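You operate a simulated robot arm through the tools that you are given. There is no shell and no other tool.

Carry out the task below with a simulated robot arm. There is one attempt and no reset: what you move stays moved.

## Task
Shut and latch the dryer, run it on low till the dry lamp lights, then dial off.
Fine: set the dial, then press start once.

The check looks at the end state, three seconds after you hand in, the way a careful person would. Anything else that was tipped, shoved, dropped, spilled or broken makes it a failure.

## Robot
A 7-joint arm with a two-finger parallel gripper, fixed in place. Base frame: the origin is at the foot of the arm, x ahead of it, y to its left, z up. Units: mm, degrees, N and s.
Its first joint turns from -132.0 to 132.0 degrees. Payload 3.91 kg.
The tool frame sits at the grasp point between the pads (the TCP): z along the fingers, y along the line on which they close. The tips reach 30 mm beyond it. Largest opening 110 mm; finger width 20, thickness 10; the body of the gripper, 48 by 112 mm, starts 55 mm behind the TCP.
Orientation is told as [roll, pitch, yaw] about the base's x, y, z axes, in that order, counted from this pose: with the fingers straight down and closing along the base's y, the tool's x points along the base's -x, its y along +y and its z along -z.

## Interface
- The arm moves only by the tool send_rows. Its argument "plan" is a list of rows, each a list of 7 numbers: the shift along the tool's x, y, z in mm, then the turn, a rotation vector about the tool's x, y, z in degrees, then the gripper command, from -1 (shut) to 1 (fully open), values between in proportion. In form: [[tx, ty, tz, ax, ay, az, fingers], ...]. A call has 1 to 20 rows; each row is the pose to reach, as a shift and turn from the pose commanded when the call began, along the tool's axes at that moment. A row lasts 0.2 s, in which the tool goes at most 50 mm and 8.6 degrees; a call with a longer step from one row to the next is refused whole, and so is a gripper value outside its range. A pose out of reach is approached as far as the arm can. The call stops where the force on the tool passes 40 N (or 10 N more than at its start, if that is more) or the arm is blocked; 0.2 s more then pass. The fingers move at their own pace (about 108 mm/s each) and stop on an object; they squeeze with about 33 N. The grip force told is the motor's: it shows also when the fingers shut on nothing. Time passes only in rows, and 0.2 s behind the last, so rows that repeat a pose let the fingers close. It gives the time, the measured TCP pose, the force on the tool (base axes), the opening and the grip force at its end, in the units of the frame above (readings bear some noise), with the torque about the TCP (base axes, N m) and any sound that the robot's microphone picked up.
- Cameras (640 x 400 px; columns grow to the right, rows downward): "scene" is fixed at [228.3, 657.2, 1820.1]; the picture's right is [-0.61, -0.79, 0.00], its down [-0.63, 0.48, -0.62] and it looks along [0.49, -0.37, -0.79] (base axes); focal length 317 px, centre (320, 200). "wrist" rides on the gripper at [72, 17, -103] in the tool frame; the picture's right is [-0.23, 0.97, 0.00], its down [-0.76, -0.18, -0.62] and it looks along [-0.61, -0.14, 0.78] (tool axes); focal length 222 px, centre (320, 200). There is no depth. A picture from a camera that has moved, and an enlarged one, comes with that camera's place and axes in the base frame and with its lens. The place of the scene camera against the robot may be out by one fixed shift of up to 18 mm in any direction.
- capture(camera): a new picture of that camera. It takes no simulated time.
- enlarge(camera, box): a new picture of the part [left, top, right, bottom] of that camera's present view, enlarged. It takes no simulated time.
- sign_off(): hands the job in; it is judged then, once.

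Nothing tells you positions but the pictures and the camera data. Unless the task says otherwise, let go and move clear before handing in.

The tools are called after ">>>" as a command line: name --pt "numbers of a row" for each row, then --argument value for the rest, lists and objects as JSON in quotes. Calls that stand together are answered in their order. send_rows: Moves the arm, as the interface text tells. Its arguments: {"type":"object","properties":{"plan":{"type":"array"}},"required":["plan"]} The other tools are called the same way: capture (camera) takes a picture; enlarge (camera, box) takes an enlarged picture of a part of a camera's view; sign_off () hands the job in.

At the start:

```text
time: 0.0
tcp_pos: [439.0, 437.8, 1350.2]
tcp_rot: [0.0, 0.0, 0.0]
wrist_force: [0.3, 0.0, -0.3]
moment: [0.0, 0.0, -0.01]
width: 109.9
finger_force: 0.0
```

scene: 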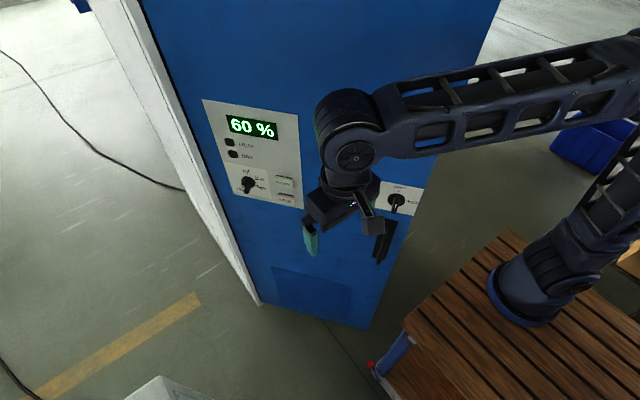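
wrist: 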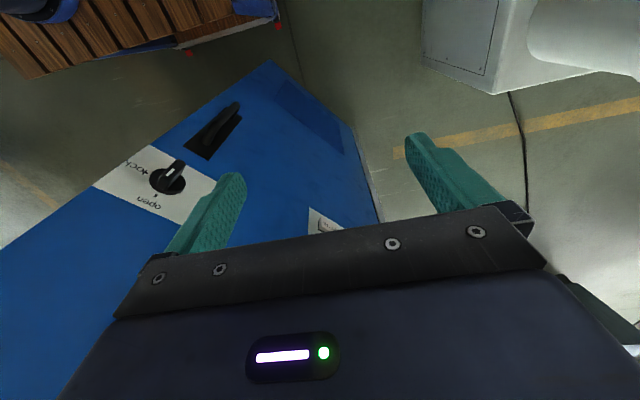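

I see a blue dryer door with a panel (60 % display, lamps, dial, two buttons), a latch knob and a handle. I'll look closer at the panel and the latch before moving.

>>> enlarge --camera "scene" --box '[190, 90, 320, 220]'

>>> enlarge --camera "scene" --box '[330, 160, 450, 280]'

>>> enlarge --camera "scene" --box '[60, 0, 520, 340]'

>>> enlarge --camera "wrist" --box '[80, 50, 400, 250]'

```text
3.08 times, centred on (255, 155) of scene
camera zoom: at [228.3, 657.2, 1820.1], right [-0.61, -0.79, 0.0], down [-0.63, 0.48, -0.62], along [0.49, -0.37, -0.79], focal length 976 px, centre (520, 338)
```

zoom: 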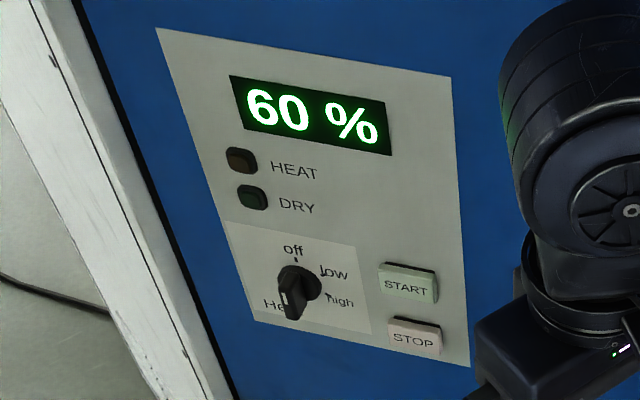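

```text
3.33 times, centred on (390, 220) of scene
camera zoom: at [228.3, 657.2, 1820.1], right [-0.61, -0.79, 0.0], down [-0.63, 0.48, -0.62], along [0.49, -0.37, -0.79], focal length 1057 px, centre (87, 133)
```

zoom: 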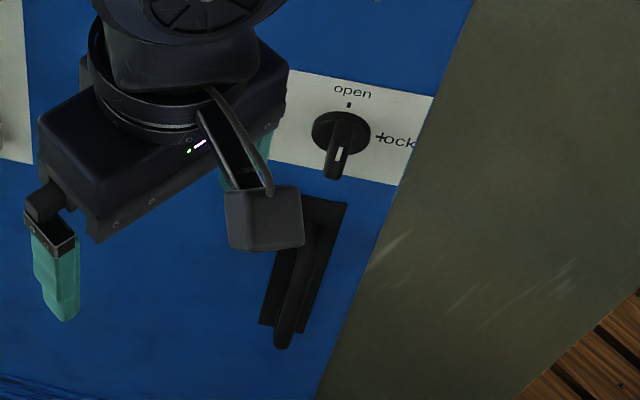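

```text
1.18 times, centred on (290, 170) of scene
camera zoom: at [228.3, 657.2, 1820.1], right [-0.61, -0.79, 0.0], down [-0.63, 0.48, -0.62], along [0.49, -0.37, -0.79], focal length 373 px, centre (355, 235)
```

zoom: 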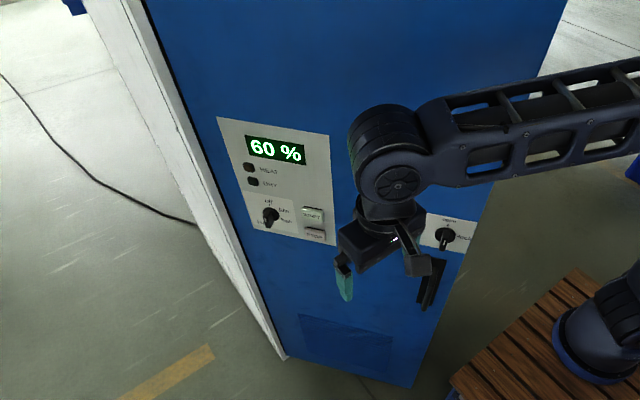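

```text
2.00 times, centred on (240, 150) of wrist
camera zoom: at [367.4, 456.3, 1453.8], right [0.23, 0.97, 0.0], down [0.76, -0.18, 0.62], along [0.61, -0.14, -0.78], focal length 444 px, centre (480, 300)
```

zoom: 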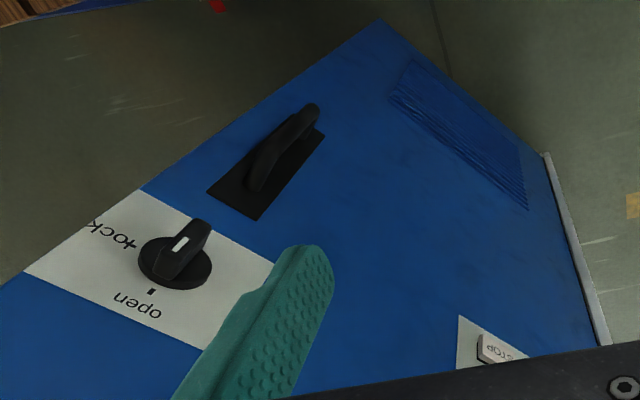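

The dryer's blue front is a vertical plane running roughly from (947,536) to (479,139). The panel dial is near (850,455,1100), the latch knob near (515,170,1140) and the handle below that. I'll turn the tool to face the door, staying about 250 mm off it, and look again.

>>> send_rows --pt "0 0 0 3.237 -6.983 3.237 1" --pt "0 0 0 6.473 -13.967 6.473 1" --pt "0 0 0 9.71 -20.95 9.71 1" --pt "0 0 0 12.947 -27.933 12.947 1" --pt "0 0 0 16.183 -34.917 16.183 1" --pt "0 0 0 19.42 -41.9 19.42 1" --pt "0 0 0 22.657 -48.883 22.657 1" --pt "0 0 0 25.893 -55.867 25.893 1" --pt "0 0 0 29.13 -62.85 29.13 1" --pt "0 0 0 32.367 -69.833 32.367 1" --pt "0 0 0 35.603 -76.817 35.603 1" --pt "0 0 0 38.84 -83.8 38.84 1" --pt "0 0 0 38.84 -83.8 38.84 1"

>>> capture --camera "wrist"

>>> capture --camera "scene"

```text
time: 2.8
tcp_pos: [438.4, 439.5, 1351.8]
tcp_rot: [152.3, -89.9, 158.1]
wrist_force: [-1.2, 0.9, 0.0]
moment: [0.01, 0.0, 0.07]
width: 110.1
finger_force: 0.1
```

```text
taken
camera wrist: at [383.9, 530.1, 1278.2], right [0.74, 0.63, 0.23], down [-0.54, 0.36, 0.76], along [0.4, -0.69, 0.61], focal length 222 px, centre (320, 200)
```

wrist: 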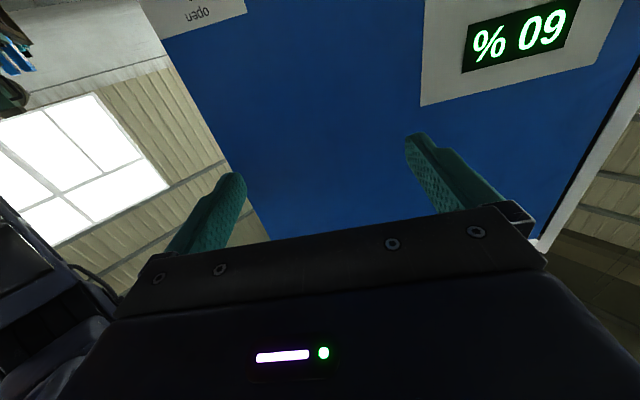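

```text
taken
```

scene: 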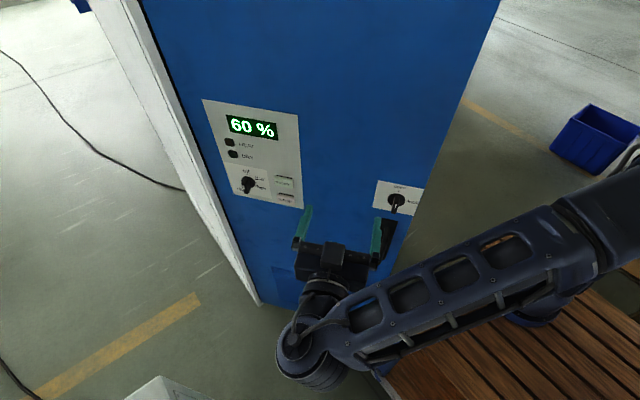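

The tool now faces the door and the scene camera has a clear view of the panel. I'll enlarge the dial, the latch and the white strip along the hinge side.

>>> enlarge --camera "scene" --box '[215, 155, 307, 212]'

>>> enlarge --camera "scene" --box '[360, 170, 440, 220]'

>>> enlarge --camera "scene" --box '[180, 200, 400, 340]'

>>> enlarge --camera "scene" --box '[80, 0, 240, 100]'

>>> enlarge --camera "scene" --box '[400, 0, 560, 100]'

```text
6.96 times, centred on (261, 184) of scene
camera zoom: at [228.3, 657.2, 1820.1], right [-0.61, -0.79, 0.0], down [-0.63, 0.48, -0.62], along [0.49, -0.37, -0.79], focal length 2207 px, centre (730, 315)
```

zoom: 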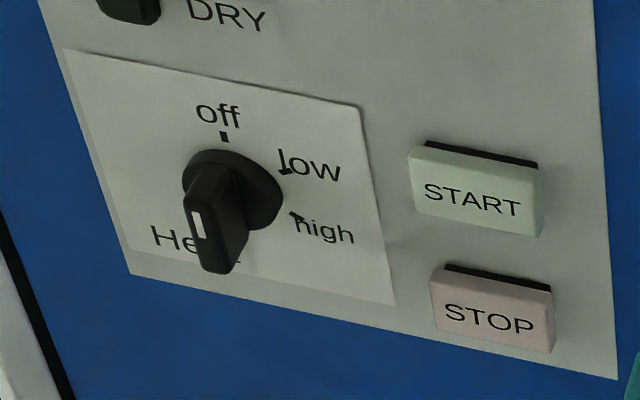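

```text
8.00 times, centred on (400, 195) of scene
camera zoom: at [228.3, 657.2, 1820.1], right [-0.61, -0.79, 0.0], down [-0.63, 0.48, -0.62], along [0.49, -0.37, -0.79], focal length 2538 px, centre (-320, 240)
```

zoom: 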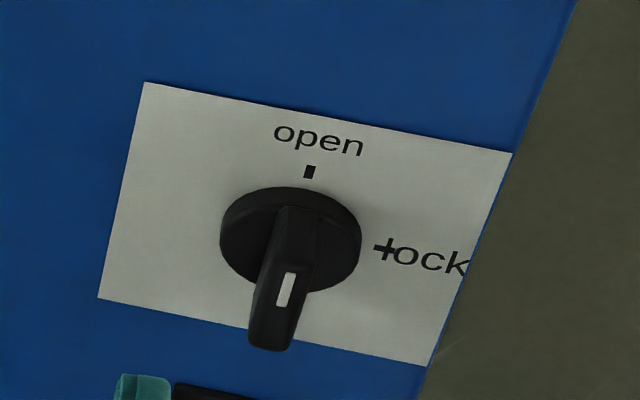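

```text
2.86 times, centred on (290, 270) of scene
camera zoom: at [228.3, 657.2, 1820.1], right [-0.61, -0.79, 0.0], down [-0.63, 0.48, -0.62], along [0.49, -0.37, -0.79], focal length 906 px, centre (406, 0)
```

zoom: 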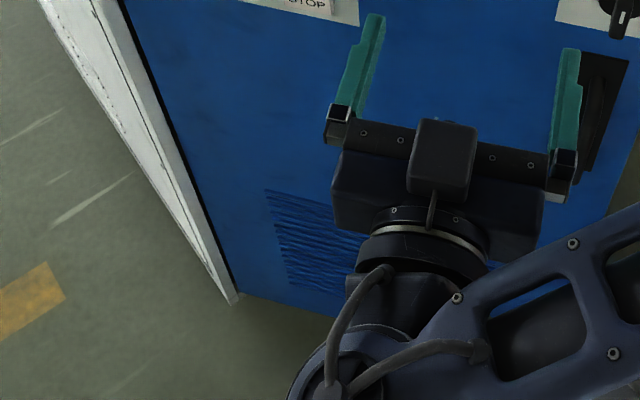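

```text
4.00 times, centred on (160, 50) of scene
camera zoom: at [228.3, 657.2, 1820.1], right [-0.61, -0.79, 0.0], down [-0.63, 0.48, -0.62], along [0.49, -0.37, -0.79], focal length 1269 px, centre (960, 800)
```

zoom: 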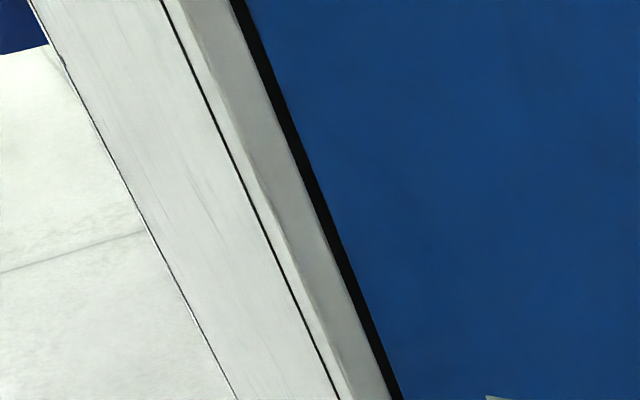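

```text
4.00 times, centred on (480, 50) of scene
camera zoom: at [228.3, 657.2, 1820.1], right [-0.61, -0.79, 0.0], down [-0.63, 0.48, -0.62], along [0.49, -0.37, -0.79], focal length 1269 px, centre (-320, 800)
```

zoom: 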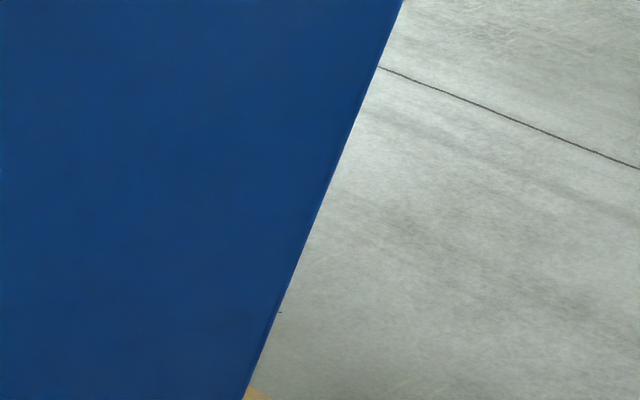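

The white cabinet side is visible beyond the hinge, so the door stands open by perhaps 50 degrees. I'll measure the cabinet's direction by finding where its side's bottom edge runs.

>>> enlarge --camera "scene" --box '[176, 215, 304, 315]'

>>> enlarge --camera "scene" --box '[120, 130, 248, 230]'

```text
4.00 times, centred on (240, 265) of scene
camera zoom: at [228.3, 657.2, 1820.1], right [-0.61, -0.79, 0.0], down [-0.63, 0.48, -0.62], along [0.49, -0.37, -0.79], focal length 1269 px, centre (640, -60)
```

zoom: 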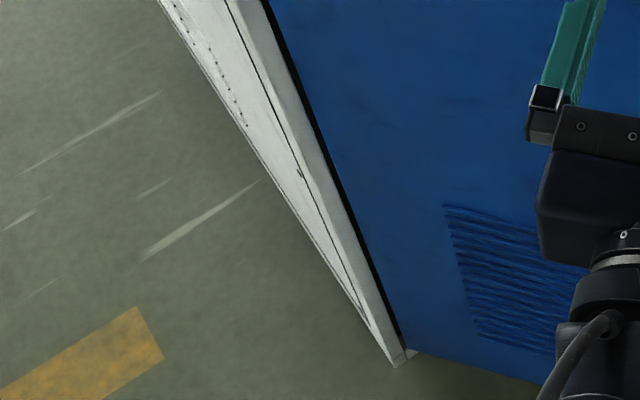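

```text
4.00 times, centred on (184, 180) of scene
camera zoom: at [228.3, 657.2, 1820.1], right [-0.61, -0.79, 0.0], down [-0.63, 0.48, -0.62], along [0.49, -0.37, -0.79], focal length 1269 px, centre (864, 280)
```

zoom: 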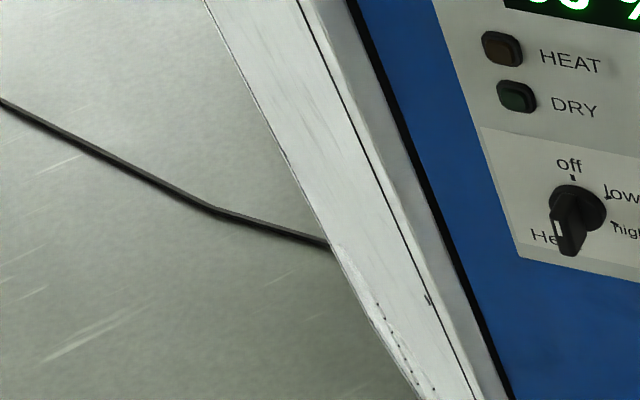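

The cabinet lies square to the base frame with its front at x≈950, and the door hinges at about (940,530), standing open about 50°. I'll lower the tool so the wrist camera can see the knobs, then triangulate.

>>> send_rows --pt "45 0 0 0 0 0 1" --pt "90 0 0 0 0 0 1" --pt "135 0 0 0 0 0 1" --pt "180 0 0 0 0 0 1" --pt "225 0 0 0 0 0 1" --pt "260 0 0 0 0 0 1" --pt "260 0 0 0 0 0 1"

>>> capture --camera "wrist"

>>> capture --camera "scene"

```text
time: 4.4
tcp_pos: [437.8, 438.6, 1090.5]
tcp_rot: [51.4, -90.0, -101.3]
wrist_force: [-0.8, -0.3, 0.4]
moment: [0.01, 0.02, -0.01]
width: 110.2
finger_force: 0.0
```

```text
taken
camera wrist: at [385.6, 529.7, 1017.5], right [0.74, 0.63, 0.23], down [-0.54, 0.36, 0.76], along [0.4, -0.69, 0.61], focal length 222 px, centre (320, 200)
```

wrist: 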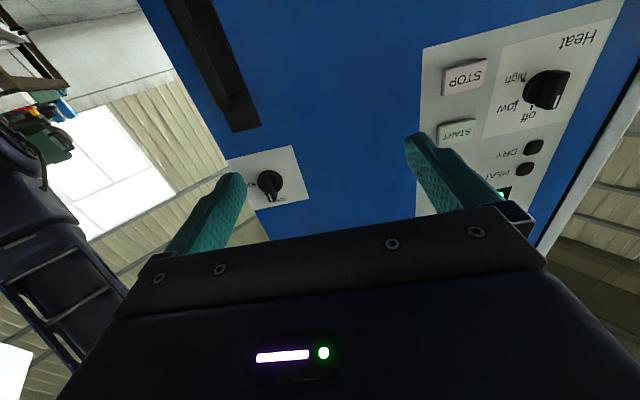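

```text
taken
```

scene: 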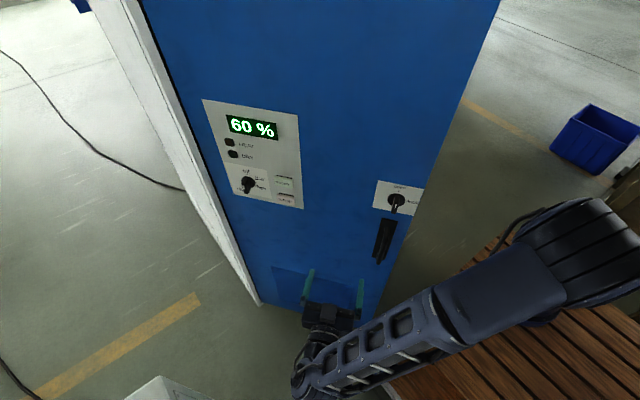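

The dial, buttons, latch and handle are now in the wrist view. I'll enlarge them, then take a second viewpoint for triangulation.

>>> enlarge --camera "wrist" --box '[410, 0, 640, 144]'

>>> enlarge --camera "wrist" --box '[150, 0, 340, 220]'

>>> send_rows --pt "40 0 0 0 0 0 1" --pt "80 0 0 0 0 0 1" --pt "120 0 0 0 0 0 1" --pt "120 0 0 0 0 0 1"

>>> capture --camera "wrist"

>>> capture --camera "scene"

```text
2.78 times, centred on (525, 72) of wrist
camera zoom: at [385.6, 529.7, 1017.5], right [0.74, 0.63, 0.23], down [-0.54, 0.36, 0.76], along [0.4, -0.69, 0.61], focal length 617 px, centre (-249, 556)
```

zoom: 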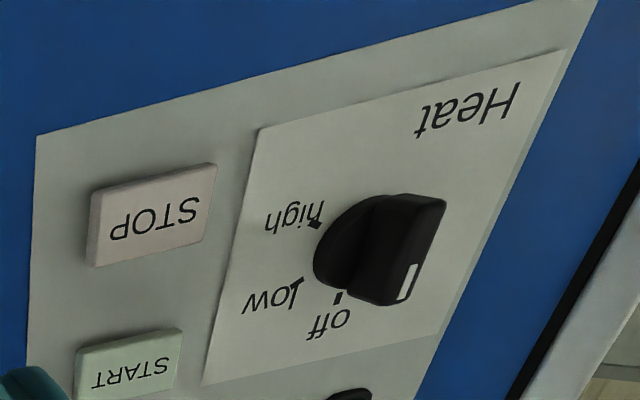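

```text
1.82 times, centred on (245, 110) of wrist
camera zoom: at [385.6, 529.7, 1017.5], right [0.74, 0.63, 0.23], down [-0.54, 0.36, 0.76], along [0.4, -0.69, 0.61], focal length 404 px, centre (456, 364)
```

zoom: 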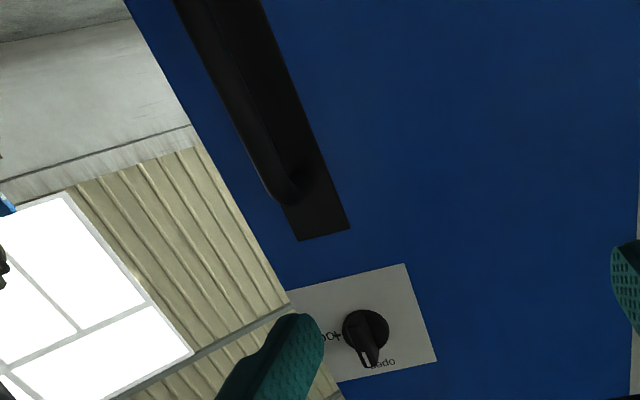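

```text
time: 5.4
tcp_pos: [438.4, 441.4, 972.1]
tcp_rot: [72.9, -90.0, -122.6]
wrist_force: [-0.4, -0.3, 1.1]
moment: [-0.06, 0.0, -0.04]
width: 109.9
finger_force: 0.1
```

```text
taken
camera wrist: at [385.9, 532.0, 897.7], right [0.74, 0.63, 0.23], down [-0.54, 0.36, 0.76], along [0.4, -0.69, 0.61], focal length 222 px, centre (320, 200)
```

wrist: 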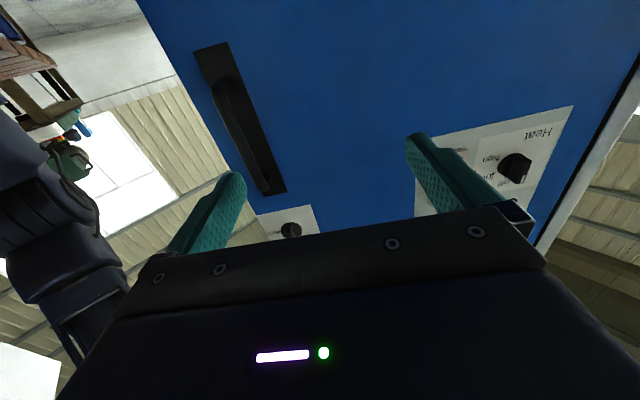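

```text
taken
```

scene: 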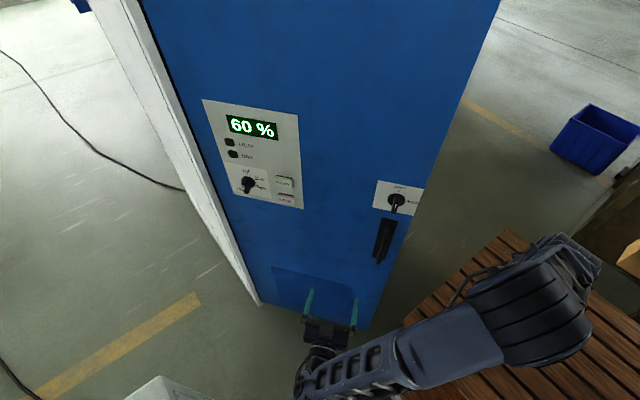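

Both knobs carry a white index line on a protruding bar. I'll enlarge them further to read which way each pointer faces.

>>> enlarge --camera "scene" --box '[232, 165, 272, 197]'

>>> enlarge --camera "scene" --box '[380, 182, 420, 214]'

>>> enlarge --camera "wrist" --box '[470, 100, 590, 200]'

>>> enlarge --camera "wrist" --box '[180, 20, 330, 250]'

>>> enlarge --camera "scene" --box '[360, 200, 420, 280]'

```text
12.50 times, centred on (252, 181) of scene
camera zoom: at [228.3, 657.2, 1820.1], right [-0.61, -0.79, 0.0], down [-0.63, 0.48, -0.62], along [0.49, -0.37, -0.79], focal length 3965 px, centre (1170, 438)
```

zoom: 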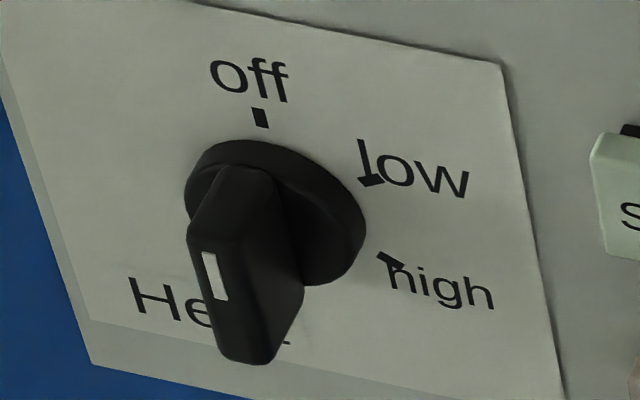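

```text
12.50 times, centred on (400, 198) of scene
camera zoom: at [228.3, 657.2, 1820.1], right [-0.61, -0.79, 0.0], down [-0.63, 0.48, -0.62], along [0.49, -0.37, -0.79], focal length 3965 px, centre (-680, 225)
```

zoom: 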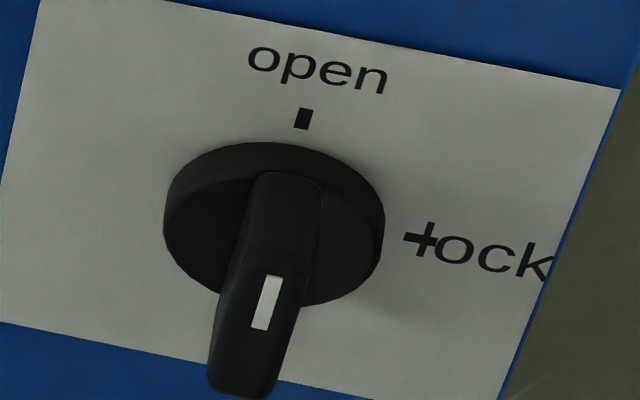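

```text
4.00 times, centred on (530, 150) of wrist
camera zoom: at [385.9, 532.0, 897.7], right [0.74, 0.63, 0.23], down [-0.54, 0.36, 0.76], along [0.4, -0.69, 0.61], focal length 888 px, centre (-520, 400)
```

zoom: 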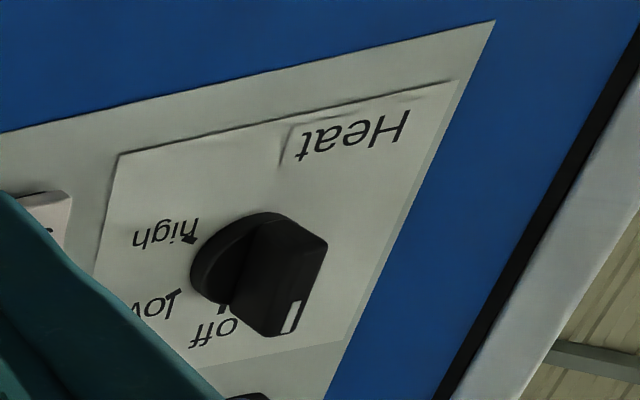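

```text
1.74 times, centred on (255, 135) of wrist
camera zoom: at [385.9, 532.0, 897.7], right [0.74, 0.63, 0.23], down [-0.54, 0.36, 0.76], along [0.4, -0.69, 0.61], focal length 386 px, centre (433, 313)
```

zoom: 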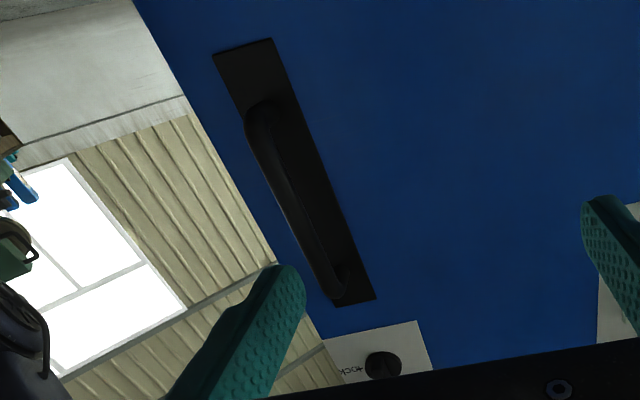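

```text
5.00 times, centred on (390, 240) of scene
camera zoom: at [228.3, 657.2, 1820.1], right [-0.61, -0.79, 0.0], down [-0.63, 0.48, -0.62], along [0.49, -0.37, -0.79], focal length 1586 px, centre (-30, 0)
```

zoom: 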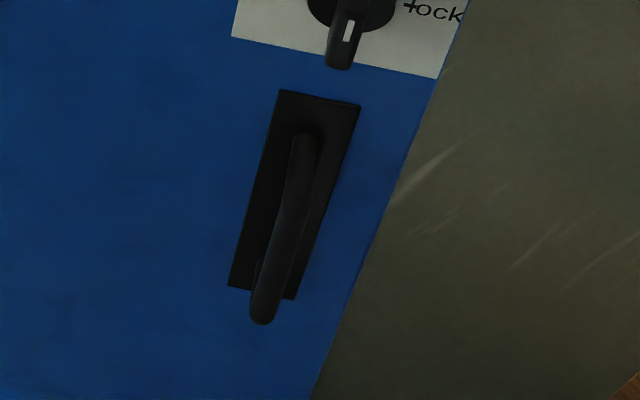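

The latch points to "open" and the dial to "off", with "low" about 58° clockwise and the latch's "lock" 90° clockwise. The door face passes through (508,220) and (783,440), with its left edge near (892,528). I'll close the fingers and position the tool in front of the clear blue band between the panel and the latch plate, stopping short of contact.

>>> send_rows --pt "-45 5 0 0 0 0 -1" --pt "-90 10 0 0 0 0 -1" --pt "-135 15 0 0 0 0 -1" --pt "-180 20 0 0 0 0 -1" --pt "-210 21 20 0 0 0 -1" --pt "-210 21 50 0 0 0 -1" --pt "-210 21 80 0 0 0 -1" --pt "-210 21 110 0 0 0 -1" --pt "-210 21 130 0 0 0 -1" --pt "-210 21 140 0 0 0 -1" --pt "-210 21 140 0 0 0 -1"

>>> capture --camera "wrist"

>>> capture --camera "scene"

```text
time: 7.8
tcp_pos: [545.7, 344.6, 1181.5]
tcp_rot: [169.5, -90.0, 140.6]
wrist_force: [0.2, -0.3, -0.1]
moment: [0.01, 0.0, -0.04]
width: 0.0
finger_force: 33.1
```

```text
taken
camera wrist: at [492.6, 434.4, 1108.4], right [0.74, 0.63, 0.23], down [-0.54, 0.36, 0.76], along [0.4, -0.69, 0.61], focal length 222 px, centre (320, 200)
```

wrist: 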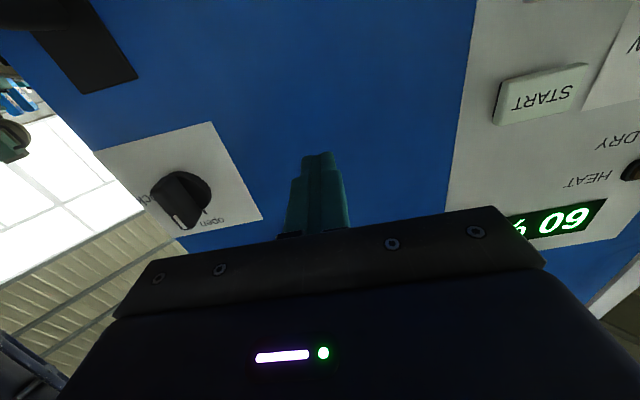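

```text
taken
```

scene: 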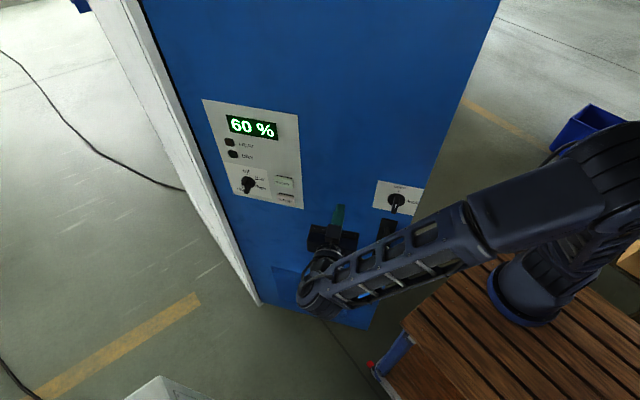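

The closed fingers are in front of the clear blue band. I'll push the door along its arc around the hinge, about two thirds of the way, turning the tool with it.

>>> send_rows --pt "0 -1 20 0 0 0 -1" --pt "0 -2 40 0 0 0 -1" --pt "0 -2 54 0 0 0 -1" --pt "0 -2.9 69.7 -2.34 0 0 -1" --pt "0 -3.2 85.9 -4.74 0 0 -1" --pt "0 -2.7 102.8 -7.24 0 0 -1" --pt "0 -1.5 119.5 -9.74 0 0 -1" --pt "0 0.4 136.3 -12.24 0 0 -1" --pt "0 3.0 153 -14.74 0 0 -1" --pt "0 6.4 169.4 -17.24 0 0 -1" --pt "0 10.5 185.8 -19.74 0 0 -1" --pt "0 15.3 201.9 -22.24 0 0 -1" --pt "0 20.9 217.8 -24.74 0 0 -1" --pt "0 27 233.6 -27.24 0 0 -1" --pt "0 33.9 248.9 -29.74 0 0 -1" --pt "0 41.4 264 -32.24 0 0 -1"

>>> capture --camera "scene"

>>> capture --camera "wrist"

```text
time: 11.2
tcp_pos: [747.7, 170.3, 1181.9]
tcp_rot: [140.8, -90.0, -158.3]
wrist_force: [0.0, 0.2, -0.2]
moment: [-0.01, 0.0, 0.0]
width: 0.5
finger_force: 33.0
```

```text
taken
```

scene: 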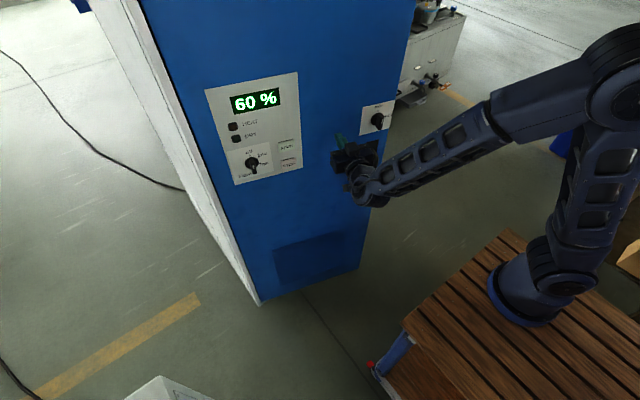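

```text
taken
camera wrist: at [654.8, 218.5, 1109.0], right [0.29, 0.93, 0.23], down [-0.65, 0.02, 0.76], along [0.7, -0.37, 0.61], focal length 222 px, centre (320, 200)
```

wrist: 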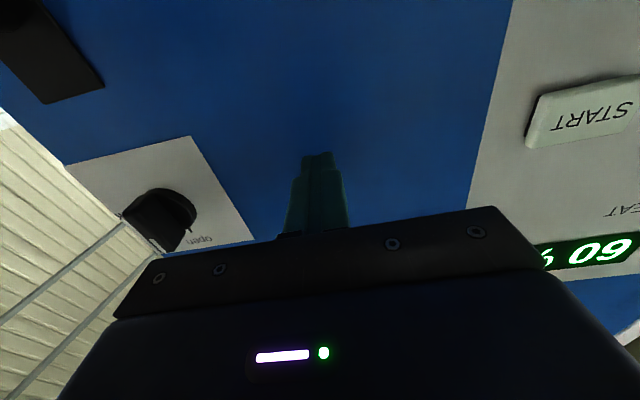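

The door is following the tool; it's now about 15° from shut. I'll push on more slowly to the closed stop, letting the force limit end the move.

>>> send_rows --pt "0 -0.9 16.8 -2.5 0 0 -1" --pt "0 -1.1 33.7 -5 0 0 -1" --pt "0 -0.5 50.5 -7.5 0 0 -1" --pt "0 0.7 67.3 -10 0 0 -1" --pt "0 1.6 75.6 -11.2 0 0 -1" --pt "0 2.7 84 -12.5 0 0 -1" --pt "0 4 92.3 -13.7 0 0 -1" --pt "0 5.4 100.6 -15 0 0 -1" --pt "0 7 108.9 -16.2 0 0 -1" --pt "0 8.8 117.2 -17.5 0 0 -1" --pt "0 10.3 122 -17.5 0 0 -1" --pt "0 11.8 126.8 -17.5 0 0 -1" --pt "0 13.3 131.5 -17.5 0 0 -1" --pt "0 14.8 136.3 -17.5 0 0 -1" --pt "0 16.3 141 -17.5 0 0 -1" --pt "0 17.8 145.8 -17.5 0 0 -1"

>>> capture --camera "scene"

>>> capture --camera "wrist"

```text
time: 13.9
tcp_pos: [870.7, 143.6, 1181.1]
tcp_rot: [-56.0, -89.9, 55.9]
wrist_force: [-26.6, -5.8, 7.7]
moment: [-0.02, -0.35, -0.23]
width: 0.0
finger_force: 33.0
stopped in row 13: the force on the tool passed its limit at 54 N (the readings are from after the stop); the commanded pose is now the measured one
```

```text
taken
```

scene: 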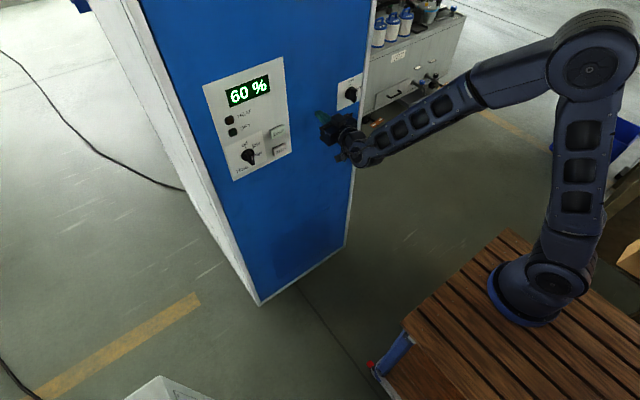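

```text
taken
camera wrist: at [767.1, 161.1, 1107.7], right [0.0, 0.97, 0.23], down [-0.62, -0.18, 0.76], along [0.78, -0.14, 0.61], focal length 222 px, centre (320, 200)
```

wrist: 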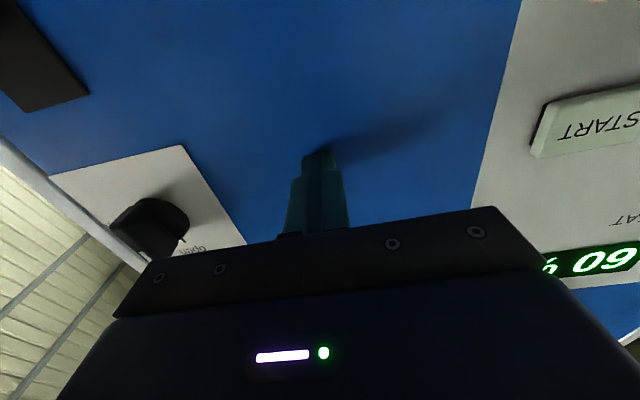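

The push stopped at the closed stop with the door face at x≈900, and the frame now shows all around it. I'll back off and check that the door stays shut.

>>> send_rows --pt "0 0 -20 0 0 0 -1" --pt "0 0 -60 0 0 0 -1" --pt "20 0 -100 0 0 0 0" --pt "50 0 -130 0 0 0 0" --pt "80 0 -130 0 0 0 0" --pt "80 0 -130 0 0 0 0"

>>> capture --camera "scene"

>>> enlarge --camera "scene" --box '[210, 60, 370, 190]'

>>> capture --camera "wrist"

```text
time: 15.3
tcp_pos: [743.5, 141.4, 1100.0]
tcp_rot: [-21.0, -90.0, 21.0]
wrist_force: [0.6, 0.1, -0.1]
moment: [-0.02, 0.0, 0.0]
width: 54.7
finger_force: 0.1
```

```text
taken
```

scene: 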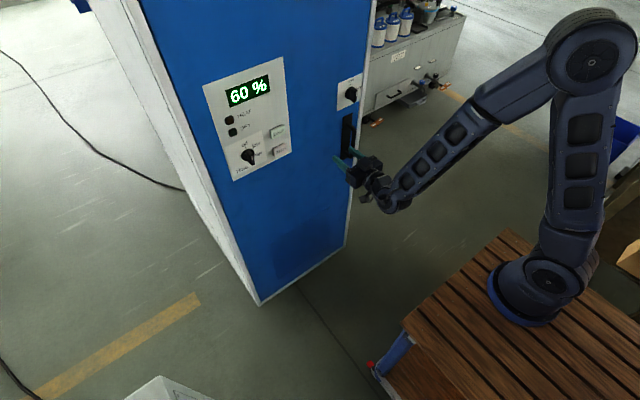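

```text
3.08 times, centred on (290, 125) of scene
camera zoom: at [228.3, 657.2, 1820.1], right [-0.61, -0.79, 0.0], down [-0.63, 0.48, -0.62], along [0.49, -0.37, -0.79], focal length 976 px, centre (412, 431)
```

zoom: 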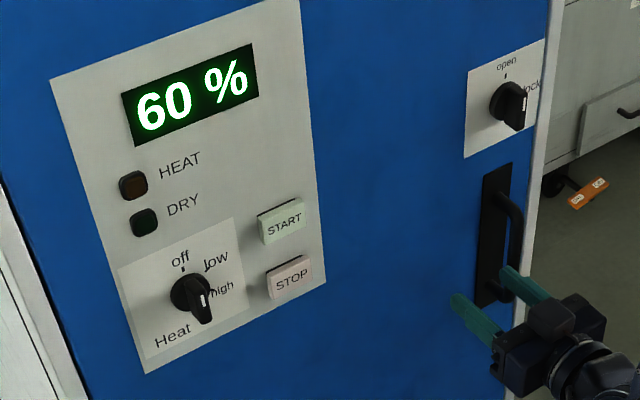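

```text
taken
camera wrist: at [639.7, 159.4, 1027.2], right [0.0, 0.97, 0.23], down [-0.62, -0.18, 0.76], along [0.78, -0.14, 0.61], focal length 222 px, centre (320, 200)
```

wrist: 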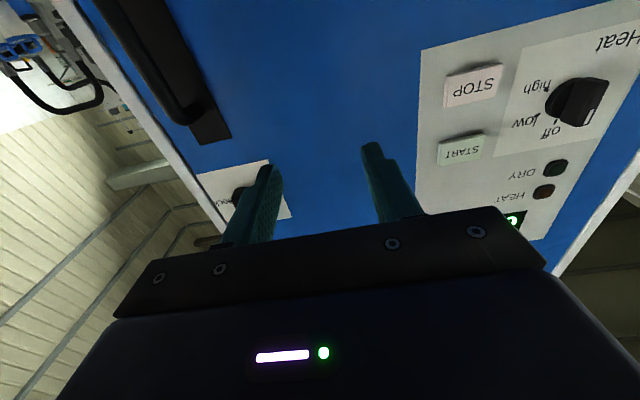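

The door stays shut. I'll now measure the dial and the buttons from this wrist view, with the face plane at x≈900.

>>> enlarge --camera "wrist" --box '[410, 20, 640, 164]'

>>> send_rows --pt "40 0 0 0 0 0 1" --pt "80 -30 0 0 0 0 1" --pt "100 -60 0 0 0 0 1" --pt "100 -80 0 0 0 0 1" --pt "100 -80 0 0 0 0 1"

>>> capture --camera "wrist"

>>> enlarge --camera "wrist" --box '[200, 50, 440, 200]'

```text
2.78 times, centred on (525, 92) of wrist
camera zoom: at [639.7, 159.4, 1027.2], right [0.0, 0.97, 0.23], down [-0.62, -0.18, 0.76], along [0.78, -0.14, 0.61], focal length 617 px, centre (-249, 500)
```

zoom: 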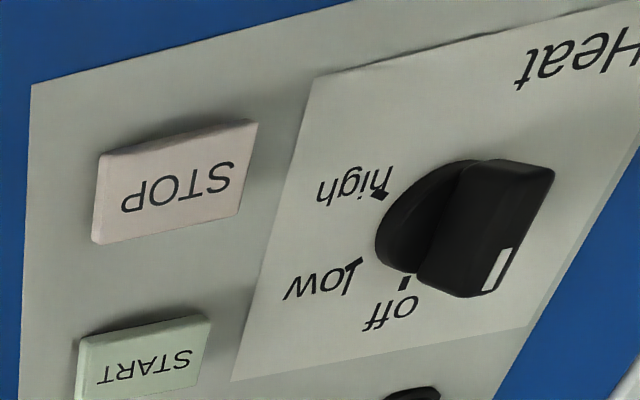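

```text
time: 16.5
tcp_pos: [741.8, 63.5, 998.4]
tcp_rot: [-13.9, -89.8, 13.9]
wrist_force: [-0.5, -0.5, 0.8]
moment: [-0.01, -0.02, -0.01]
width: 110.1
finger_force: 0.1
```

```text
taken
camera wrist: at [638.3, 80.7, 926.2], right [0.0, 0.97, 0.23], down [-0.62, -0.18, 0.76], along [0.78, -0.14, 0.6], focal length 222 px, centre (320, 200)
```

wrist: 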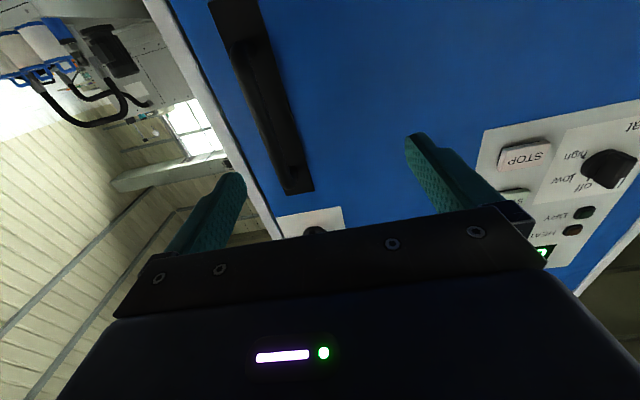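

```text
2.67 times, centred on (320, 125) of wrist
camera zoom: at [638.3, 80.7, 926.2], right [0.0, 0.97, 0.23], down [-0.62, -0.18, 0.76], along [0.78, -0.14, 0.6], focal length 592 px, centre (320, 400)
```

zoom: 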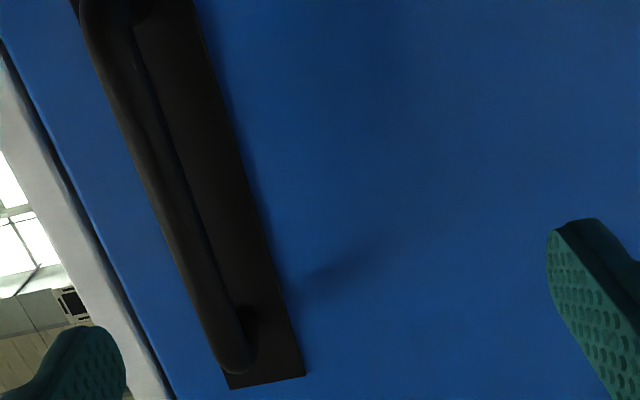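

The scene and wrist views agree: dial centre (900, 408, 1152), tick radius 28 mm, with off at 0°, low at 60° and high at 120°. The latch knob is near (900, 7, 1201). I'll move in front of it and check alignment.

>>> send_rows --pt "-45 -14 0 0 0 0 0" --pt "-90 -28 0 0 0 0 0" --pt "-135 -42 0 0 0 0 0" --pt "-170 -56.6 0 0 0 0 0" --pt "-200 -56.6 0 0 0 0 0" --pt "-200 -56.6 0 0 0 0 0"

>>> capture --camera "wrist"

>>> enlarge --camera "wrist" --box '[240, 60, 400, 180]'

>>> enlarge --camera "scene" --box '[320, 70, 380, 115]'

```text
time: 17.9
tcp_pos: [741.7, 6.9, 1197.8]
tcp_rot: [-18.6, -89.9, 18.9]
wrist_force: [0.3, 0.2, -0.1]
moment: [0.0, -0.01, 0.0]
width: 54.8
finger_force: 0.1
```

```text
taken
camera wrist: at [638.8, 24.3, 1125.4], right [0.0, 0.97, 0.23], down [-0.62, -0.18, 0.76], along [0.78, -0.14, 0.6], focal length 222 px, centre (320, 200)
```

wrist: 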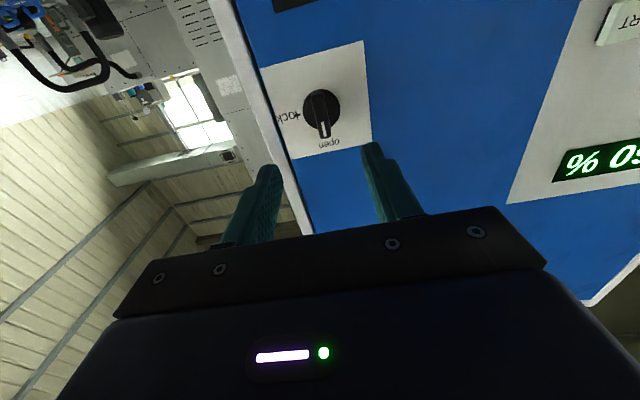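

```text
3.33 times, centred on (320, 120) of wrist
camera zoom: at [638.8, 24.3, 1125.4], right [0.0, 0.97, 0.23], down [-0.62, -0.18, 0.76], along [0.78, -0.14, 0.6], focal length 740 px, centre (320, 467)
```

zoom: 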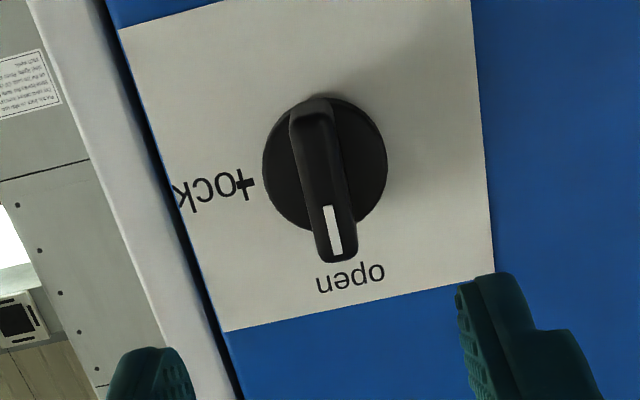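

```text
8.89 times, centred on (350, 92) of scene
camera zoom: at [228.3, 657.2, 1820.1], right [-0.61, -0.79, 0.0], down [-0.63, 0.48, -0.62], along [0.49, -0.37, -0.79], focal length 2820 px, centre (53, 1156)
```

zoom: 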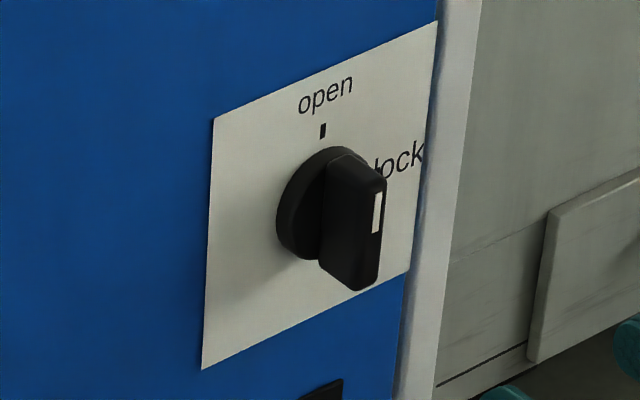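

The latch knob centre measures (900, 9.5, 1198), with a bar about 12 mm wide standing out to x≈864. I'll advance so the fingertips straddle the bar just short of its disc, then take a look before closing.

>>> send_rows --pt "3 2.5 25 0 0 0 0" --pt "3 2.5 50 0 0 0 0" --pt "3 2.5 75 0 0 0 0" --pt "3 2.5 95 0 0 0 0" --pt "3 2.5 105 0 0 0 0" --pt "3 2.5 110 0 0 0 0" --pt "3 2.5 110 0 0 0 0"

>>> capture --camera "wrist"

>>> enlarge --camera "scene" --box '[310, 60, 390, 120]'

```text
time: 19.5
tcp_pos: [851.5, 9.0, 1196.1]
tcp_rot: [-20.9, -90.0, 20.9]
wrist_force: [0.2, 0.3, 0.3]
moment: [0.0, 0.02, 0.02]
width: 55.0
finger_force: 0.0
```

```text
taken
camera wrist: at [748.8, 26.9, 1122.6], right [0.0, 0.97, 0.23], down [-0.62, -0.18, 0.76], along [0.78, -0.14, 0.61], focal length 222 px, centre (320, 200)
```

wrist: 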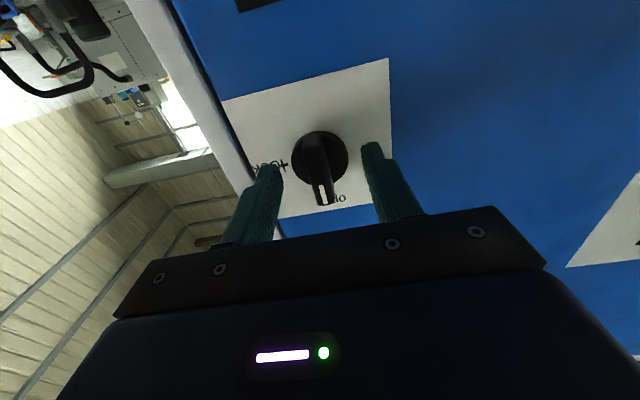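

```text
6.67 times, centred on (350, 90) of scene
camera zoom: at [228.3, 657.2, 1820.1], right [-0.61, -0.79, 0.0], down [-0.63, 0.48, -0.62], along [0.49, -0.37, -0.79], focal length 2115 px, centre (120, 933)
```

zoom: 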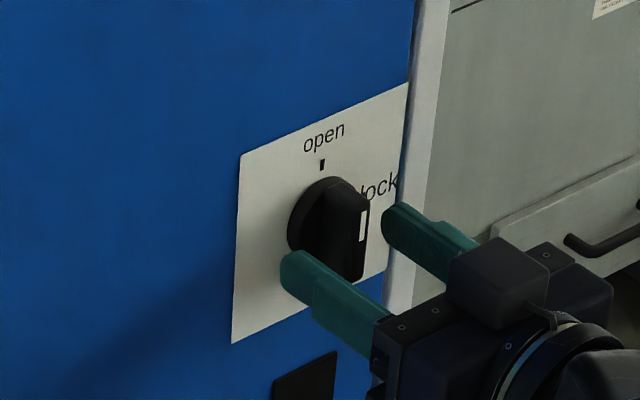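

The fingers straddle the bar and centre well. I'll go in another 4 mm and close on the bar.

>>> send_rows --pt "-1 0 4 0 0 0 0" --pt "-1 0 4 0 0 0 -0.5" --pt "-1 0 4 0 0 0 -1" --pt "-1 0 4 0 0 0 -1" --pt "-1 0 4 0 0 0 -1" --pt "-1 0 4 0 0 0 -1"

>>> capture --camera "wrist"

```text
time: 20.9
tcp_pos: [856.9, 8.0, 1195.8]
tcp_rot: [-8.7, -89.9, 8.7]
wrist_force: [-0.9, -13.4, 0.8]
moment: [0.06, 0.16, -0.29]
width: 13.5
finger_force: 45.0
```

```text
taken
camera wrist: at [752.7, 25.9, 1123.6], right [0.0, 0.97, 0.23], down [-0.62, -0.18, 0.76], along [0.78, -0.14, 0.6], focal length 222 px, centre (320, 200)
```

wrist: 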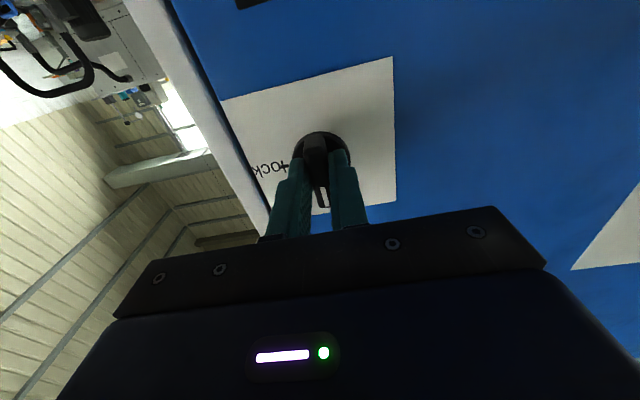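

The bar is gripped at 13.5 mm wide with a slight side load, so I'll re-centre by 2 mm. Then I'll turn clockwise part of the way and check the forces.

>>> send_rows --pt "0 -2 0 0 0 0 -1" --pt "0 -2 0 0 0 6 -1" --pt "0 -2 0 0 0 12 -1" --pt "0 -2 0 0 0 18 -1" --pt "0 -2 0 0 0 24 -1" --pt "0 -2 0 0 0 30 -1" --pt "0 -2 0 0 0 30 -1"

>>> capture --camera "wrist"

>>> enlarge --camera "scene" --box '[310, 60, 390, 120]'

```text
time: 22.5
tcp_pos: [856.1, 9.9, 1197.3]
tcp_rot: [89.7, -60.1, -89.4]
wrist_force: [-0.2, 24.1, -11.7]
moment: [-0.06, 1.29, 0.91]
width: 13.3
finger_force: 45.2
```

```text
taken
camera wrist: at [752.4, 60.9, 1142.6], right [0.0, 0.73, 0.68], down [-0.62, -0.54, 0.57], along [0.79, -0.42, 0.45], focal length 222 px, centre (320, 200)
```

wrist: 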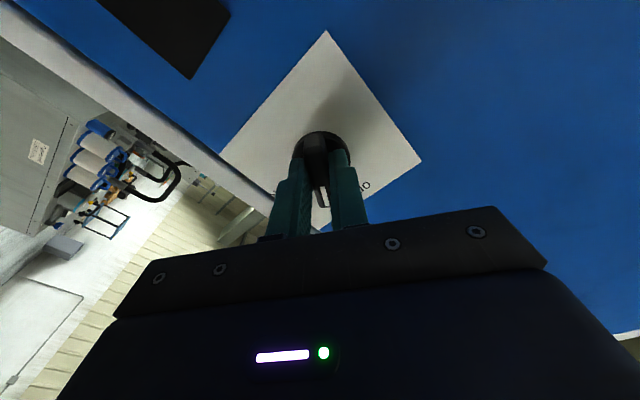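

```text
6.67 times, centred on (350, 90) of scene
camera zoom: at [228.3, 657.2, 1820.1], right [-0.61, -0.79, 0.0], down [-0.63, 0.48, -0.62], along [0.49, -0.37, -0.79], focal length 2115 px, centre (120, 933)
```

zoom: 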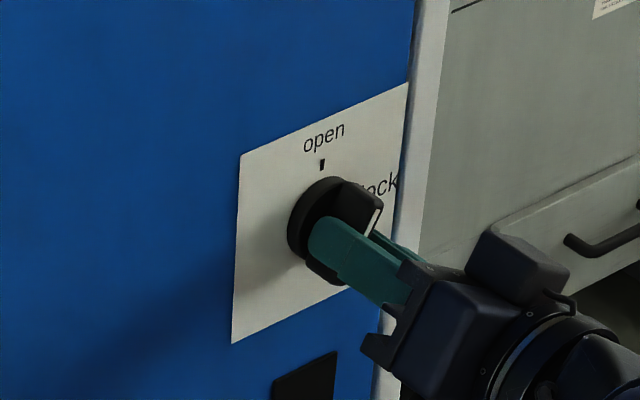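

The latch follows to about 30°, and the forces show the grip sits a few mm below the knob axis. I'll continue to 90° on a slightly corrected arc.

>>> send_rows --pt "2.5 0.9 0 0 0 0 -1" --pt "2.4 1.2 0 0 0 6 -1" --pt "2.4 1.5 0 0 0 12 -1" --pt "2.3 1.8 0 0 0 18 -1" --pt "2.2 2.1 0 0 0 24 -1" --pt "2.1 2.4 0 0 0 30 -1" --pt "1.9 2.6 0 0 0 36 -1" --pt "1.7 2.8 0 0 0 42 -1" --pt "1.5 3.0 0 0 0 48 -1" --pt "1.2 3.3 0 0 0 54 -1" --pt "1.0 3.5 0 0 0 60 -1" --pt "1.0 3.5 0 0 0 60 -1"

>>> capture --camera "wrist"

>>> enlarge --camera "scene" --box '[310, 60, 390, 120]'

```text
time: 25.1
tcp_pos: [856.5, 10.7, 1199.4]
tcp_rot: [89.9, 0.0, -89.8]
wrist_force: [8.9, -2.5, 33.1]
moment: [-0.06, -0.92, 1.26]
width: 13.1
finger_force: 44.4
```

```text
taken
camera wrist: at [752.3, 84.0, 1216.4], right [0.0, -0.23, 0.97], down [-0.62, -0.76, -0.18], along [0.78, -0.61, -0.14], focal length 222 px, centre (320, 200)
```

wrist: 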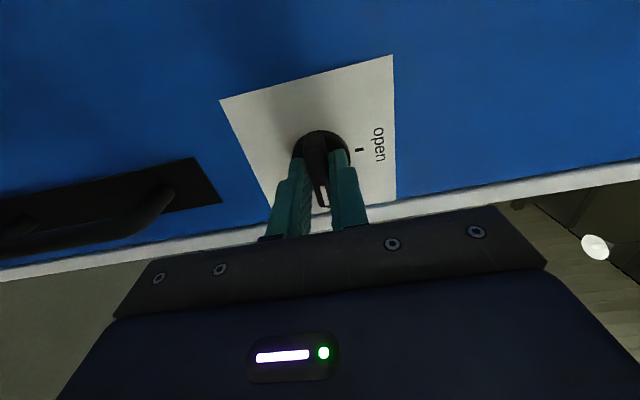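

```text
6.67 times, centred on (350, 90) of scene
camera zoom: at [228.3, 657.2, 1820.1], right [-0.61, -0.79, 0.0], down [-0.63, 0.48, -0.62], along [0.49, -0.37, -0.79], focal length 2115 px, centre (120, 933)
```

zoom: 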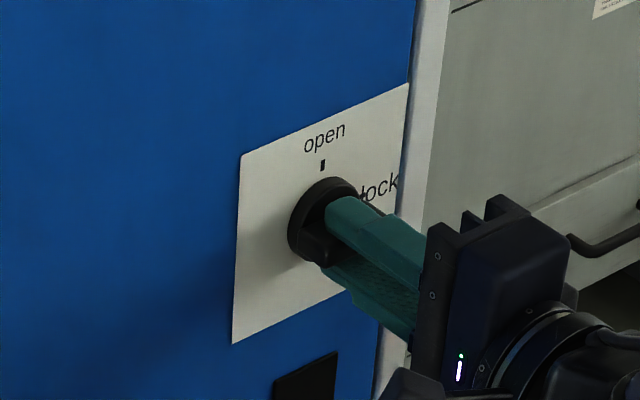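

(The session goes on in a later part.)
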